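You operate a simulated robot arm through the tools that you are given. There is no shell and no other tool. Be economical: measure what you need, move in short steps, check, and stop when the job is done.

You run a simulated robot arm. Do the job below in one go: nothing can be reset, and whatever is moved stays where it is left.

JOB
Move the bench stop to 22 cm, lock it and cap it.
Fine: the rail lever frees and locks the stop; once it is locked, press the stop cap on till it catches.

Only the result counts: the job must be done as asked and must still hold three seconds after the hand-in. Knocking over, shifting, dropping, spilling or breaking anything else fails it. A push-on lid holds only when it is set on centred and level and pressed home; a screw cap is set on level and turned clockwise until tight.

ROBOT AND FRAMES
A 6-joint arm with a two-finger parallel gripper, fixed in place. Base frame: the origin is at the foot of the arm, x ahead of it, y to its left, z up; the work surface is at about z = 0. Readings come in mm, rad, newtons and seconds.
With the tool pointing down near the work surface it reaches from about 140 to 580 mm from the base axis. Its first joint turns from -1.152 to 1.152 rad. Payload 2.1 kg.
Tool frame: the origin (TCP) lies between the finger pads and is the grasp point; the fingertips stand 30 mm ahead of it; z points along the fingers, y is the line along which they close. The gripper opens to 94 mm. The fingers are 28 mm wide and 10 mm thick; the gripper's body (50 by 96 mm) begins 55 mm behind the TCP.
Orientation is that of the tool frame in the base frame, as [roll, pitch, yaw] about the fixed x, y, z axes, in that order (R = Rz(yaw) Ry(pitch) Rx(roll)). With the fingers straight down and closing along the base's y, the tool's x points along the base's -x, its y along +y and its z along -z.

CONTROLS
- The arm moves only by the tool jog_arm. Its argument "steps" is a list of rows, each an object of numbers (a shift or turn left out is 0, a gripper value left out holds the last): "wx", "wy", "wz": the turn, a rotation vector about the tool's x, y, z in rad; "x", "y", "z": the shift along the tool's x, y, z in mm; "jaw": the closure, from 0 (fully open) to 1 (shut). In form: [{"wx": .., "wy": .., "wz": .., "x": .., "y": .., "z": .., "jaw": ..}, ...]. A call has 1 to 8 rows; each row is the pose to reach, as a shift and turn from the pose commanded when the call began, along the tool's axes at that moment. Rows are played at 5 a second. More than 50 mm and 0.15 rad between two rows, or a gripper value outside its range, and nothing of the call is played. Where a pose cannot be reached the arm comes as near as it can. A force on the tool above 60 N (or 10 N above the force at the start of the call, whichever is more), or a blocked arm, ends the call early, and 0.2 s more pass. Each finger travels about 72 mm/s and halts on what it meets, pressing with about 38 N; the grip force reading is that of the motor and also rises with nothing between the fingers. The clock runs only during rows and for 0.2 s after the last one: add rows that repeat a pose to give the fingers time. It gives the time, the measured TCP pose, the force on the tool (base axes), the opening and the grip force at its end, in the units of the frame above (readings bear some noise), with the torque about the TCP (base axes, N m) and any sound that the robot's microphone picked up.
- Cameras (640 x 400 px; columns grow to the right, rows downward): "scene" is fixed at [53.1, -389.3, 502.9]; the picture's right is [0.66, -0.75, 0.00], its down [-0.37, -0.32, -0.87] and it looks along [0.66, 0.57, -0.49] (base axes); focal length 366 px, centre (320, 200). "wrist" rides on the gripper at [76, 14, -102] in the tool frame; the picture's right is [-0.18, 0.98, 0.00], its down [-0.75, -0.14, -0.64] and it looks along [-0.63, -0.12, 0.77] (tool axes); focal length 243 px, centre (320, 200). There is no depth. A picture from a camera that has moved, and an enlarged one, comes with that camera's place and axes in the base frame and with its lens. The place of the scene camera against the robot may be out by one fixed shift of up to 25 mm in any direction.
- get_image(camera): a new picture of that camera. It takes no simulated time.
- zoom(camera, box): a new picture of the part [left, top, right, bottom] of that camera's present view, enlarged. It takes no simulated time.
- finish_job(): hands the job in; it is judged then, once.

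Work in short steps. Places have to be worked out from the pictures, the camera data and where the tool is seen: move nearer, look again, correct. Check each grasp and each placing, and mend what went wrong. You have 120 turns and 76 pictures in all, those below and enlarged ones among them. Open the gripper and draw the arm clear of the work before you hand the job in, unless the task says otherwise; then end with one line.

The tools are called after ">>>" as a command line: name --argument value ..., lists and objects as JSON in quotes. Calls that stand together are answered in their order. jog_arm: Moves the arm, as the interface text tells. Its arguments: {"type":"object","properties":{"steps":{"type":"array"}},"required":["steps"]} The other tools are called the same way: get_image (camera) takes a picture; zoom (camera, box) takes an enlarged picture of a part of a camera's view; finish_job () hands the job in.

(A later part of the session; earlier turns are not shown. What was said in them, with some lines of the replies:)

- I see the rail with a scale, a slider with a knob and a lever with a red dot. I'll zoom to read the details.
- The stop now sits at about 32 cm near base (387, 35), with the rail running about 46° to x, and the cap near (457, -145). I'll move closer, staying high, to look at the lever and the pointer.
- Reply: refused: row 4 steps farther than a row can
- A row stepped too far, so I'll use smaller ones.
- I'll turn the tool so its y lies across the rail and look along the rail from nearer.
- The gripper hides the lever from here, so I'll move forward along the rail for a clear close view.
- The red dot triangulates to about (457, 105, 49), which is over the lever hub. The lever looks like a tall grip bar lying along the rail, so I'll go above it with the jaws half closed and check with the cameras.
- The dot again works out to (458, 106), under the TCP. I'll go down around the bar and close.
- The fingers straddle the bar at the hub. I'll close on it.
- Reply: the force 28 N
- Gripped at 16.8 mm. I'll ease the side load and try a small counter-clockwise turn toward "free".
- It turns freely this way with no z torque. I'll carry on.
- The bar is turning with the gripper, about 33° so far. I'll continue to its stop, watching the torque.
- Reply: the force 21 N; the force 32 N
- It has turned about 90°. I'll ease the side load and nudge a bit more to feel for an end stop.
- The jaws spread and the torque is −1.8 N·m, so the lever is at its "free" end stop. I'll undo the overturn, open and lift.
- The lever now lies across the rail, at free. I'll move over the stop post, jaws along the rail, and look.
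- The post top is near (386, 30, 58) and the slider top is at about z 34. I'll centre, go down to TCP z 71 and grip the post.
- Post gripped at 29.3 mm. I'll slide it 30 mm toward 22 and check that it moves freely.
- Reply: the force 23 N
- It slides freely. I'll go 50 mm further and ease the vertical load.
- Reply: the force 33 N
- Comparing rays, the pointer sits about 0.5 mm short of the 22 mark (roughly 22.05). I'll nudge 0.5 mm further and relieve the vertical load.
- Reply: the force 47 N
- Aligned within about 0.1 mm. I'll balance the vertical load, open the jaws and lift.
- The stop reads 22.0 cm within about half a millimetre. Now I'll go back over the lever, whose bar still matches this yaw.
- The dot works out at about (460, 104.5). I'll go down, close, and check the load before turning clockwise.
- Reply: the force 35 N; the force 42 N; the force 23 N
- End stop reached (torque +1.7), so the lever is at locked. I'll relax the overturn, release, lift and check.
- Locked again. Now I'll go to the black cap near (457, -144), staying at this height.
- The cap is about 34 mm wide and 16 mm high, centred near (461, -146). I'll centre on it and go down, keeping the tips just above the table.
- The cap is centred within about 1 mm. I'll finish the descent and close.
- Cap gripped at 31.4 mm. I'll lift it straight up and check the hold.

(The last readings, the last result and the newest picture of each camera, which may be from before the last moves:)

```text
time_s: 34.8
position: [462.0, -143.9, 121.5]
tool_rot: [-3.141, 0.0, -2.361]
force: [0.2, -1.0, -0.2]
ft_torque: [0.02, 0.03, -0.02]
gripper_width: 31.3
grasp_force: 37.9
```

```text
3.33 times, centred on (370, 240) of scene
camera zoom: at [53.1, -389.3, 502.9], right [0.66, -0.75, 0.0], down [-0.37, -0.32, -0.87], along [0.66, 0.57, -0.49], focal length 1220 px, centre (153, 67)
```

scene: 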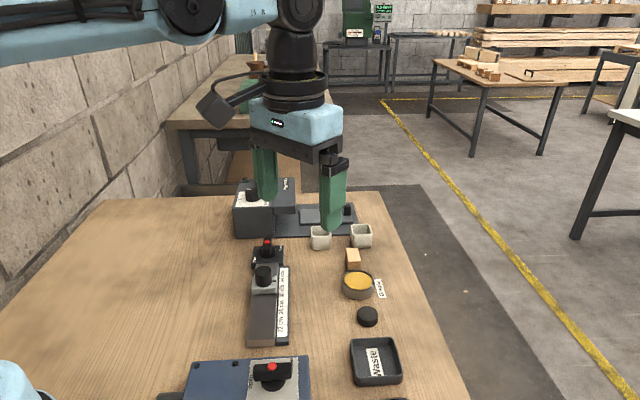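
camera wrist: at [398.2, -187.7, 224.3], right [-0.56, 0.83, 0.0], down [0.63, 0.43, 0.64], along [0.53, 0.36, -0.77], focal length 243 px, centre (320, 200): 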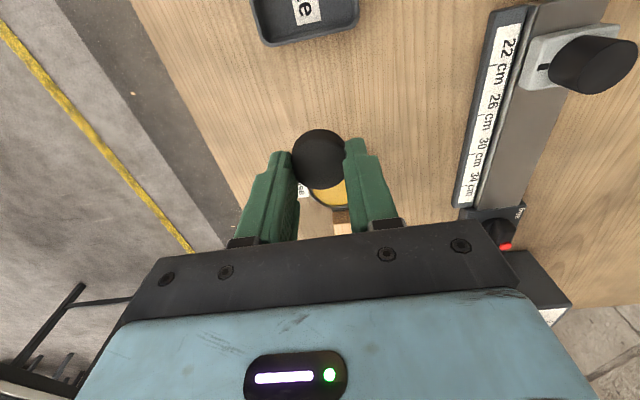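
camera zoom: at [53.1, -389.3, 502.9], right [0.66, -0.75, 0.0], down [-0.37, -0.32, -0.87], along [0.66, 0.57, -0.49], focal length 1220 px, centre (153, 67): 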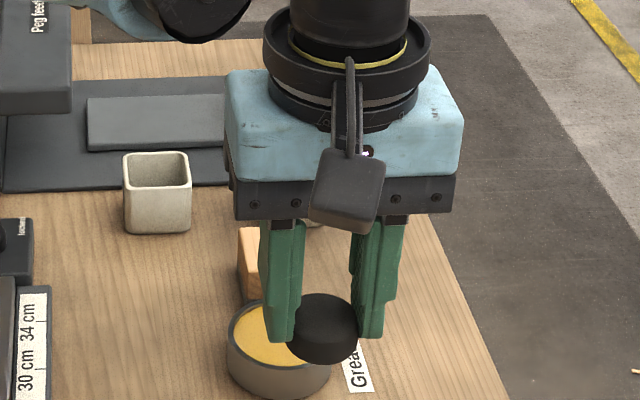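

Held level. I'll zoom to measure the cap's offset in the jaws.

>>> zoom --camera "wrist" --box '[265, 110, 375, 210]'

```text
4.00 times, centred on (320, 160) of wrist
camera zoom: at [398.2, -187.7, 224.3], right [-0.56, 0.83, 0.0], down [0.63, 0.43, 0.64], along [0.53, 0.36, -0.77], focal length 970 px, centre (320, 360)
```

zoom: 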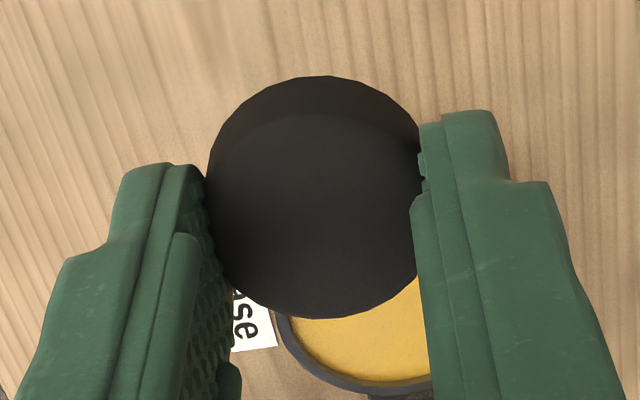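

Measured with the same camera model, the cap sits at tool offset about (+1.3, −1.0). I'll move beside the post, 50 mm up the rail from it, to measure the post.

>>> jog_arm --steps '[{"x": -8, "y": 35, "jaw": 0.8}, {"x": -16, "y": 70, "jaw": 0.8}, {"x": -24, "y": 105, "jaw": 0.8}, {"x": -32, "y": 140, "jaw": 0.8}, {"x": -40, "y": 175, "jaw": 0.8}, {"x": -40, "y": 175, "jaw": 0.8}]'

>>> get_image --camera "wrist"

>>> zoom --camera "wrist" --box '[270, 0, 390, 100]'

```text
time_s: 36.2
position: [368.2, 7.4, 121.9]
tool_rot: [-3.141, 0.0, -2.364]
force: [-0.2, 0.1, -0.5]
ft_torque: [0.02, -0.01, 0.01]
gripper_width: 31.6
grasp_force: 37.9
```

```text
32 pictures are left
camera wrist: at [303.7, -36.6, 223.6], right [-0.56, 0.83, 0.0], down [0.63, 0.43, 0.64], along [0.53, 0.36, -0.77], focal length 243 px, centre (320, 200)
```

wrist: 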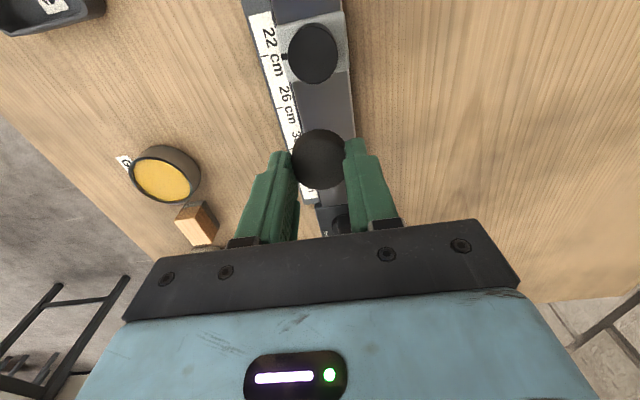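

```text
4.00 times, centred on (330, 50) of wrist
camera zoom: at [303.7, -36.6, 223.6], right [-0.56, 0.83, 0.0], down [0.63, 0.43, 0.64], along [0.53, 0.36, -0.77], focal length 970 px, centre (280, 800)
```

zoom: 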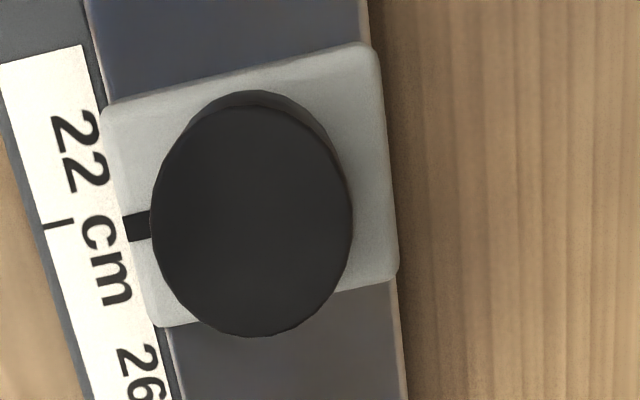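

The pointer is on the 22 line. The post centre needs a shift of tool x +50, y +6. I'll go there with the cap a few mm above the post, then check in the scene view, which shows the across-rail error.

>>> jog_arm --steps '[{"x": 25, "y": 3, "jaw": 0.8}, {"x": 50, "y": 6, "jaw": 0.8}, {"x": 50, "y": 6, "z": 16, "jaw": 0.8}, {"x": 50, "y": 6, "z": 16, "jaw": 0.8}]'

>>> zoom --camera "scene" --box '[235, 250, 315, 320]'

>>> get_image --camera "wrist"

```text
time_s: 37.2
position: [326.5, -23.0, 105.0]
tool_rot: [-3.141, 0.001, -2.362]
force: [-0.2, -0.5, 0.1]
ft_torque: [0.01, -0.01, 0.01]
gripper_width: 31.2
grasp_force: 38.2
```

```text
5.71 times, centred on (275, 285) of scene
camera zoom: at [53.1, -389.3, 502.9], right [0.66, -0.75, 0.0], down [-0.37, -0.32, -0.87], along [0.66, 0.57, -0.49], focal length 2091 px, centre (577, -286)
```

zoom: 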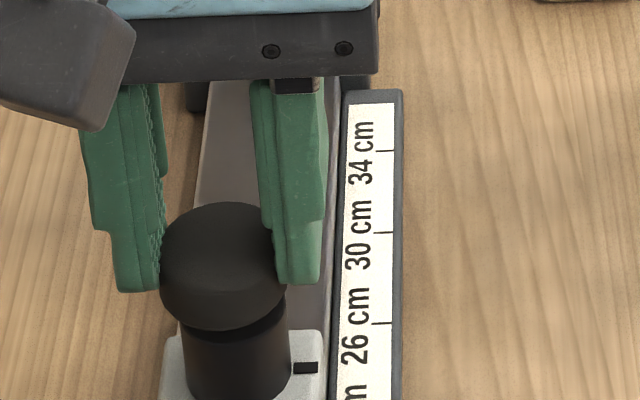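

```text
29 pictures are left
camera wrist: at [263.4, -67.3, 207.2], right [-0.56, 0.83, 0.0], down [0.63, 0.43, 0.64], along [0.53, 0.36, -0.77], focal length 243 px, centre (320, 200)
```

wrist: 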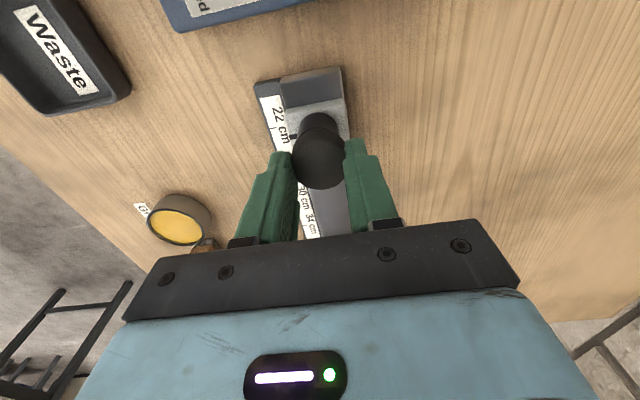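

The scene view shows the cap about 2.4 mm too far left across the rail, and the pose reading agrees. I'll correct by y −2.4, x −1 and recheck with a finer zoom.

>>> jog_arm --steps '[{"x": -1, "y": -2.4, "jaw": 0.8}, {"x": -1, "y": -2.4, "jaw": 0.8}, {"x": -1, "y": -2.4, "jaw": 0.8}]'

>>> zoom --camera "scene" --box '[245, 270, 295, 310]'

>>> zoom --camera "wrist" --box '[270, 90, 370, 200]'

```text
time_s: 38.0
position: [330.5, -24.4, 104.3]
tool_rot: [3.141, 0.001, -2.361]
force: [0.3, 0.3, 0.1]
ft_torque: [-0.01, -0.01, 0.03]
gripper_width: 31.4
grasp_force: 38.0
```

```text
10.00 times, centred on (270, 290) of scene
camera zoom: at [53.1, -389.3, 502.9], right [0.66, -0.75, 0.0], down [-0.37, -0.32, -0.87], along [0.66, 0.57, -0.49], focal length 3660 px, centre (820, -700)
```

zoom: 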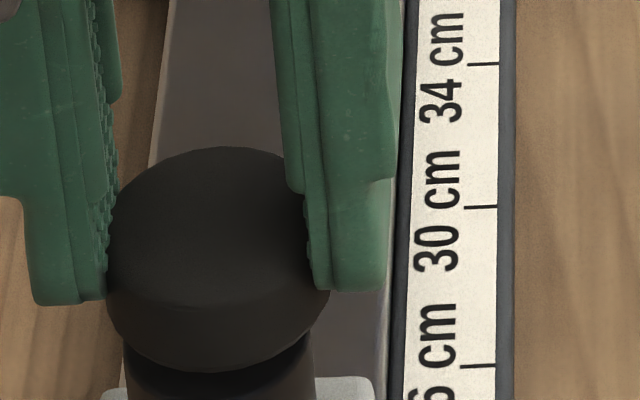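

```text
3.64 times, centred on (320, 145) of wrist
camera zoom: at [266.2, -68.4, 207.4], right [-0.56, 0.83, 0.0], down [0.63, 0.43, 0.64], along [0.53, 0.36, -0.77], focal length 882 px, centre (320, 400)
```

zoom: 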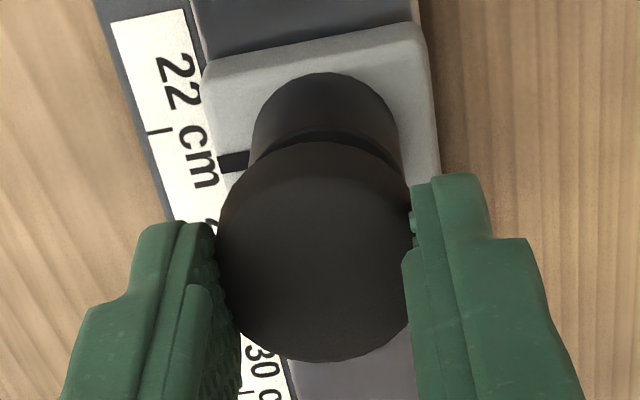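

Across the rail it is now within about 0.3 mm, and along it within 0.5 mm. I'll trim and lower gently, watching the force.

>>> jog_arm --steps '[{"x": 0.5, "z": 3, "jaw": 0.8}, {"x": 0.5, "z": 6, "jaw": 0.8}, {"x": 0.5, "z": 9, "jaw": 0.8}, {"x": 0.5, "z": 9, "jaw": 0.8}]'

>>> zoom --camera "scene" --box '[235, 260, 305, 320]'

```text
time_s: 39.0
position: [329.7, -23.6, 95.7]
tool_rot: [3.139, 0.0, -2.36]
force: [-14.8, 12.3, 49.1]
ft_torque: [0.24, 0.43, -0.01]
gripper_width: 31.7
grasp_force: 38.1
heard: snap
```

```text
6.67 times, centred on (270, 290) of scene
camera zoom: at [53.0, -389.2, 503.0], right [0.66, -0.75, 0.0], down [-0.37, -0.32, -0.87], along [0.66, 0.57, -0.49], focal length 2440 px, centre (653, -400)
```

zoom: 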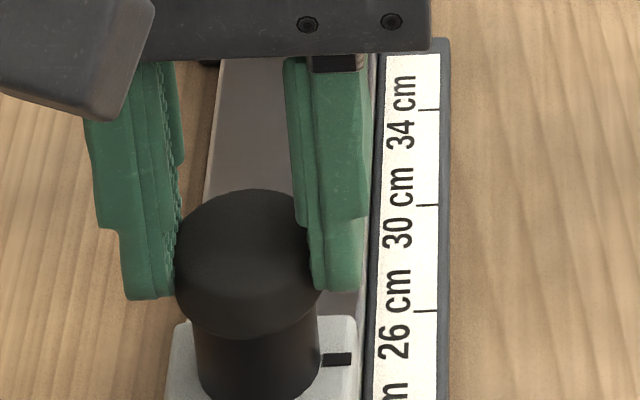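

A snap was heard with 49 N of push. I'll open the jaws, lift clear and inspect.

>>> jog_arm --steps '[{"z": -0.5, "jaw": 0.8}, {"z": -0.5, "jaw": 0.5}, {"z": -0.5, "jaw": 0.4}, {"z": -0.5, "jaw": 0.4}, {"z": -25, "jaw": 0.4}, {"z": -50, "jaw": 0.4}, {"z": -50, "jaw": 0.4}]'

>>> zoom --camera "scene" --box '[235, 260, 305, 320]'

>>> zoom --camera "wrist" --box '[270, 60, 370, 170]'

```text
time_s: 40.6
position: [330.5, -24.4, 145.1]
tool_rot: [-3.141, 0.002, -2.362]
force: [-0.2, -0.1, -0.5]
ft_torque: [0.02, 0.0, 0.0]
gripper_width: 56.5
grasp_force: 0.1
```

```text
6.67 times, centred on (270, 290) of scene
camera zoom: at [53.1, -389.3, 502.9], right [0.66, -0.75, 0.0], down [-0.37, -0.32, -0.87], along [0.66, 0.57, -0.49], focal length 2440 px, centre (653, -400)
```

zoom: 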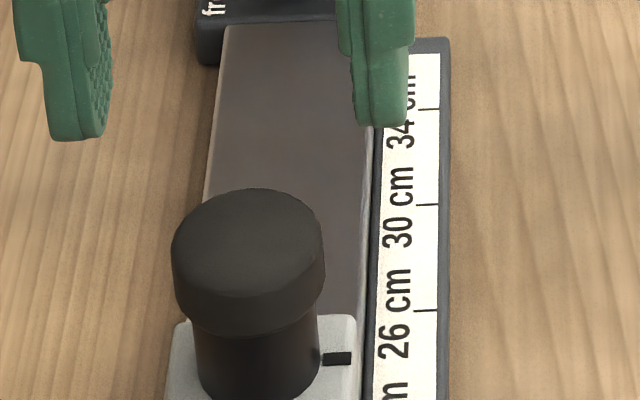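

```text
3.64 times, centred on (320, 115) of wrist
camera zoom: at [265.6, -68.0, 247.6], right [-0.56, 0.83, 0.0], down [0.63, 0.43, 0.64], along [0.53, 0.36, -0.77], focal length 882 px, centre (320, 509)
```

zoom: 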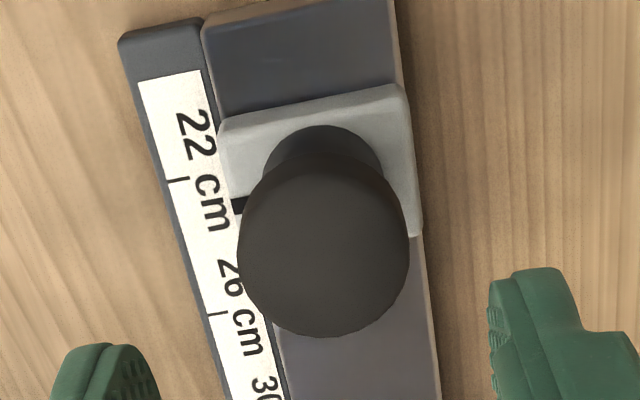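

The cap looks seated, level and concentric. To be sure it is home, I'll press its top with the closed fingers.

>>> jog_arm --steps '[{"x": 1, "jaw": 1}, {"x": 1, "jaw": 1}, {"x": 1, "z": 15, "jaw": 1}, {"x": 1, "z": 30, "jaw": 1}, {"x": 1, "z": 34, "jaw": 1}, {"x": 1, "z": 36, "jaw": 1}, {"x": 1, "z": 38, "jaw": 1}, {"x": 1, "z": 38, "jaw": 1}]'

```text
time_s: 42.4
position: [328.7, -26.0, 107.6]
tool_rot: [3.142, 0.0, -2.362]
force: [-0.4, 1.0, 19.1]
ft_torque: [0.04, 0.05, -0.02]
gripper_width: 0.0
grasp_force: 32.8
```

Contact is at TCP z 107.6, so the cap top is at about 78. I'll press further in small steps.

>>> jog_arm --steps '[{"z": 0.7, "jaw": 1}, {"z": 1.4, "jaw": 1}, {"z": 2, "jaw": 1}, {"z": 2.5, "jaw": 1}, {"z": 2.5, "jaw": 1}]'

```text
time_s: 43.0
position: [329.6, -25.1, 108.8]
tool_rot: [3.139, 0.001, -2.359]
force: [-2.0, 0.2, 18.5]
ft_torque: [0.05, 0.03, -0.01]
gripper_width: 0.0
grasp_force: 33.4
stopped in row 3: the force on the tool passed its limit at 66 N (the readings are from after the stop); the commanded pose is now the measured one
```

It took 66 N without moving, so the cap is home. I'll lift clear and do the final checks.

>>> jog_arm --steps '[{"z": -20, "jaw": 1}, {"z": -60, "jaw": 0.6}, {"z": -100, "jaw": 0.3}, {"z": -130, "jaw": 0}, {"z": -130, "jaw": 0}]'

>>> get_image --camera "scene"

>>> zoom --camera "wrist" --box '[240, 20, 440, 180]'

>>> zoom --camera "scene" --box '[225, 220, 325, 350]'

```text
time_s: 44.2
position: [330.4, -24.5, 237.5]
tool_rot: [3.14, 0.0, -2.363]
force: [0.9, -0.6, -0.1]
ft_torque: [0.0, 0.0, -0.01]
gripper_width: 93.9
grasp_force: 0.0
```

```text
23 pictures are left
```

scene: 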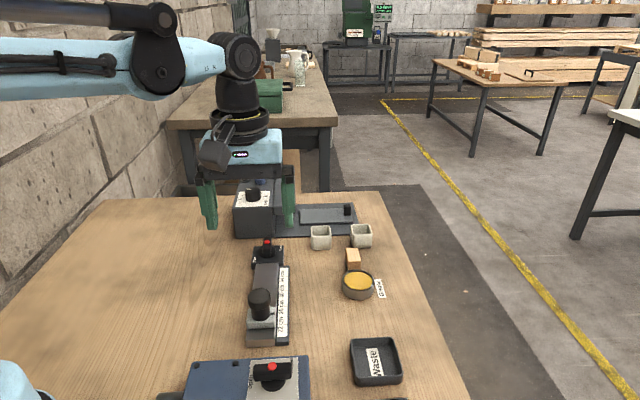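

```text
2.50 times, centred on (340, 100) of wrist
camera zoom: at [265.6, -68.3, 340.3], right [-0.56, 0.83, 0.0], down [0.64, 0.43, 0.64], along [0.53, 0.36, -0.77], focal length 606 px, centre (270, 450)
```

zoom: 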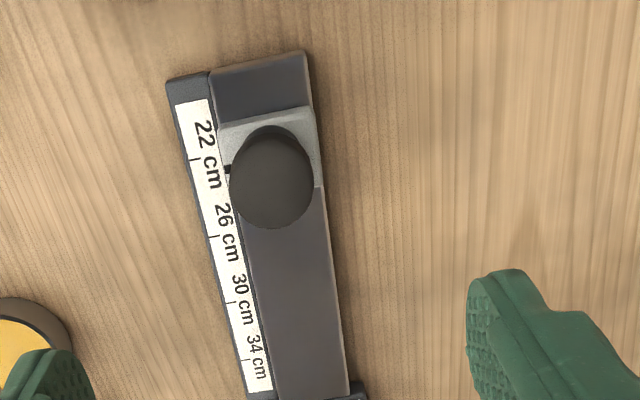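

```text
3.08 times, centred on (275, 285) of scene
camera zoom: at [53.1, -389.3, 502.9], right [0.66, -0.75, 0.0], down [-0.37, -0.32, -0.87], along [0.66, 0.57, -0.49], focal length 1126 px, centre (458, -62)
```

zoom: 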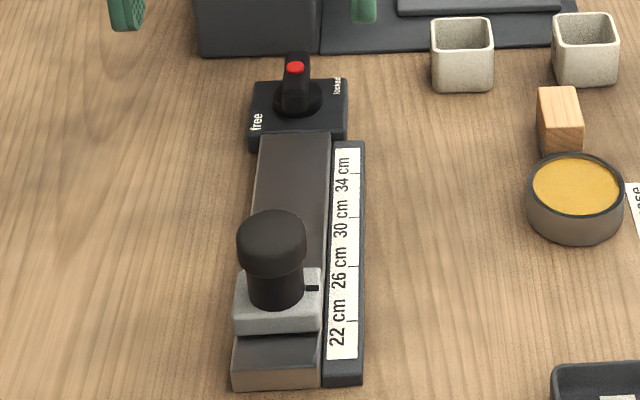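

All checks agree: the pointer is at 22 cm, the lever is at locked, the cap is seated level and centred, and nothing else was disturbed. The gripper is open and clear, so I'm handing in.

>>> finish_job

```text
The job is handed in.
```

The bench stop is at 22 cm by the camera readings (within about half a millimetre), the lever is turned back to its locked end stop, and the cap snapped on and held under a 66 N press; the job is handed in.
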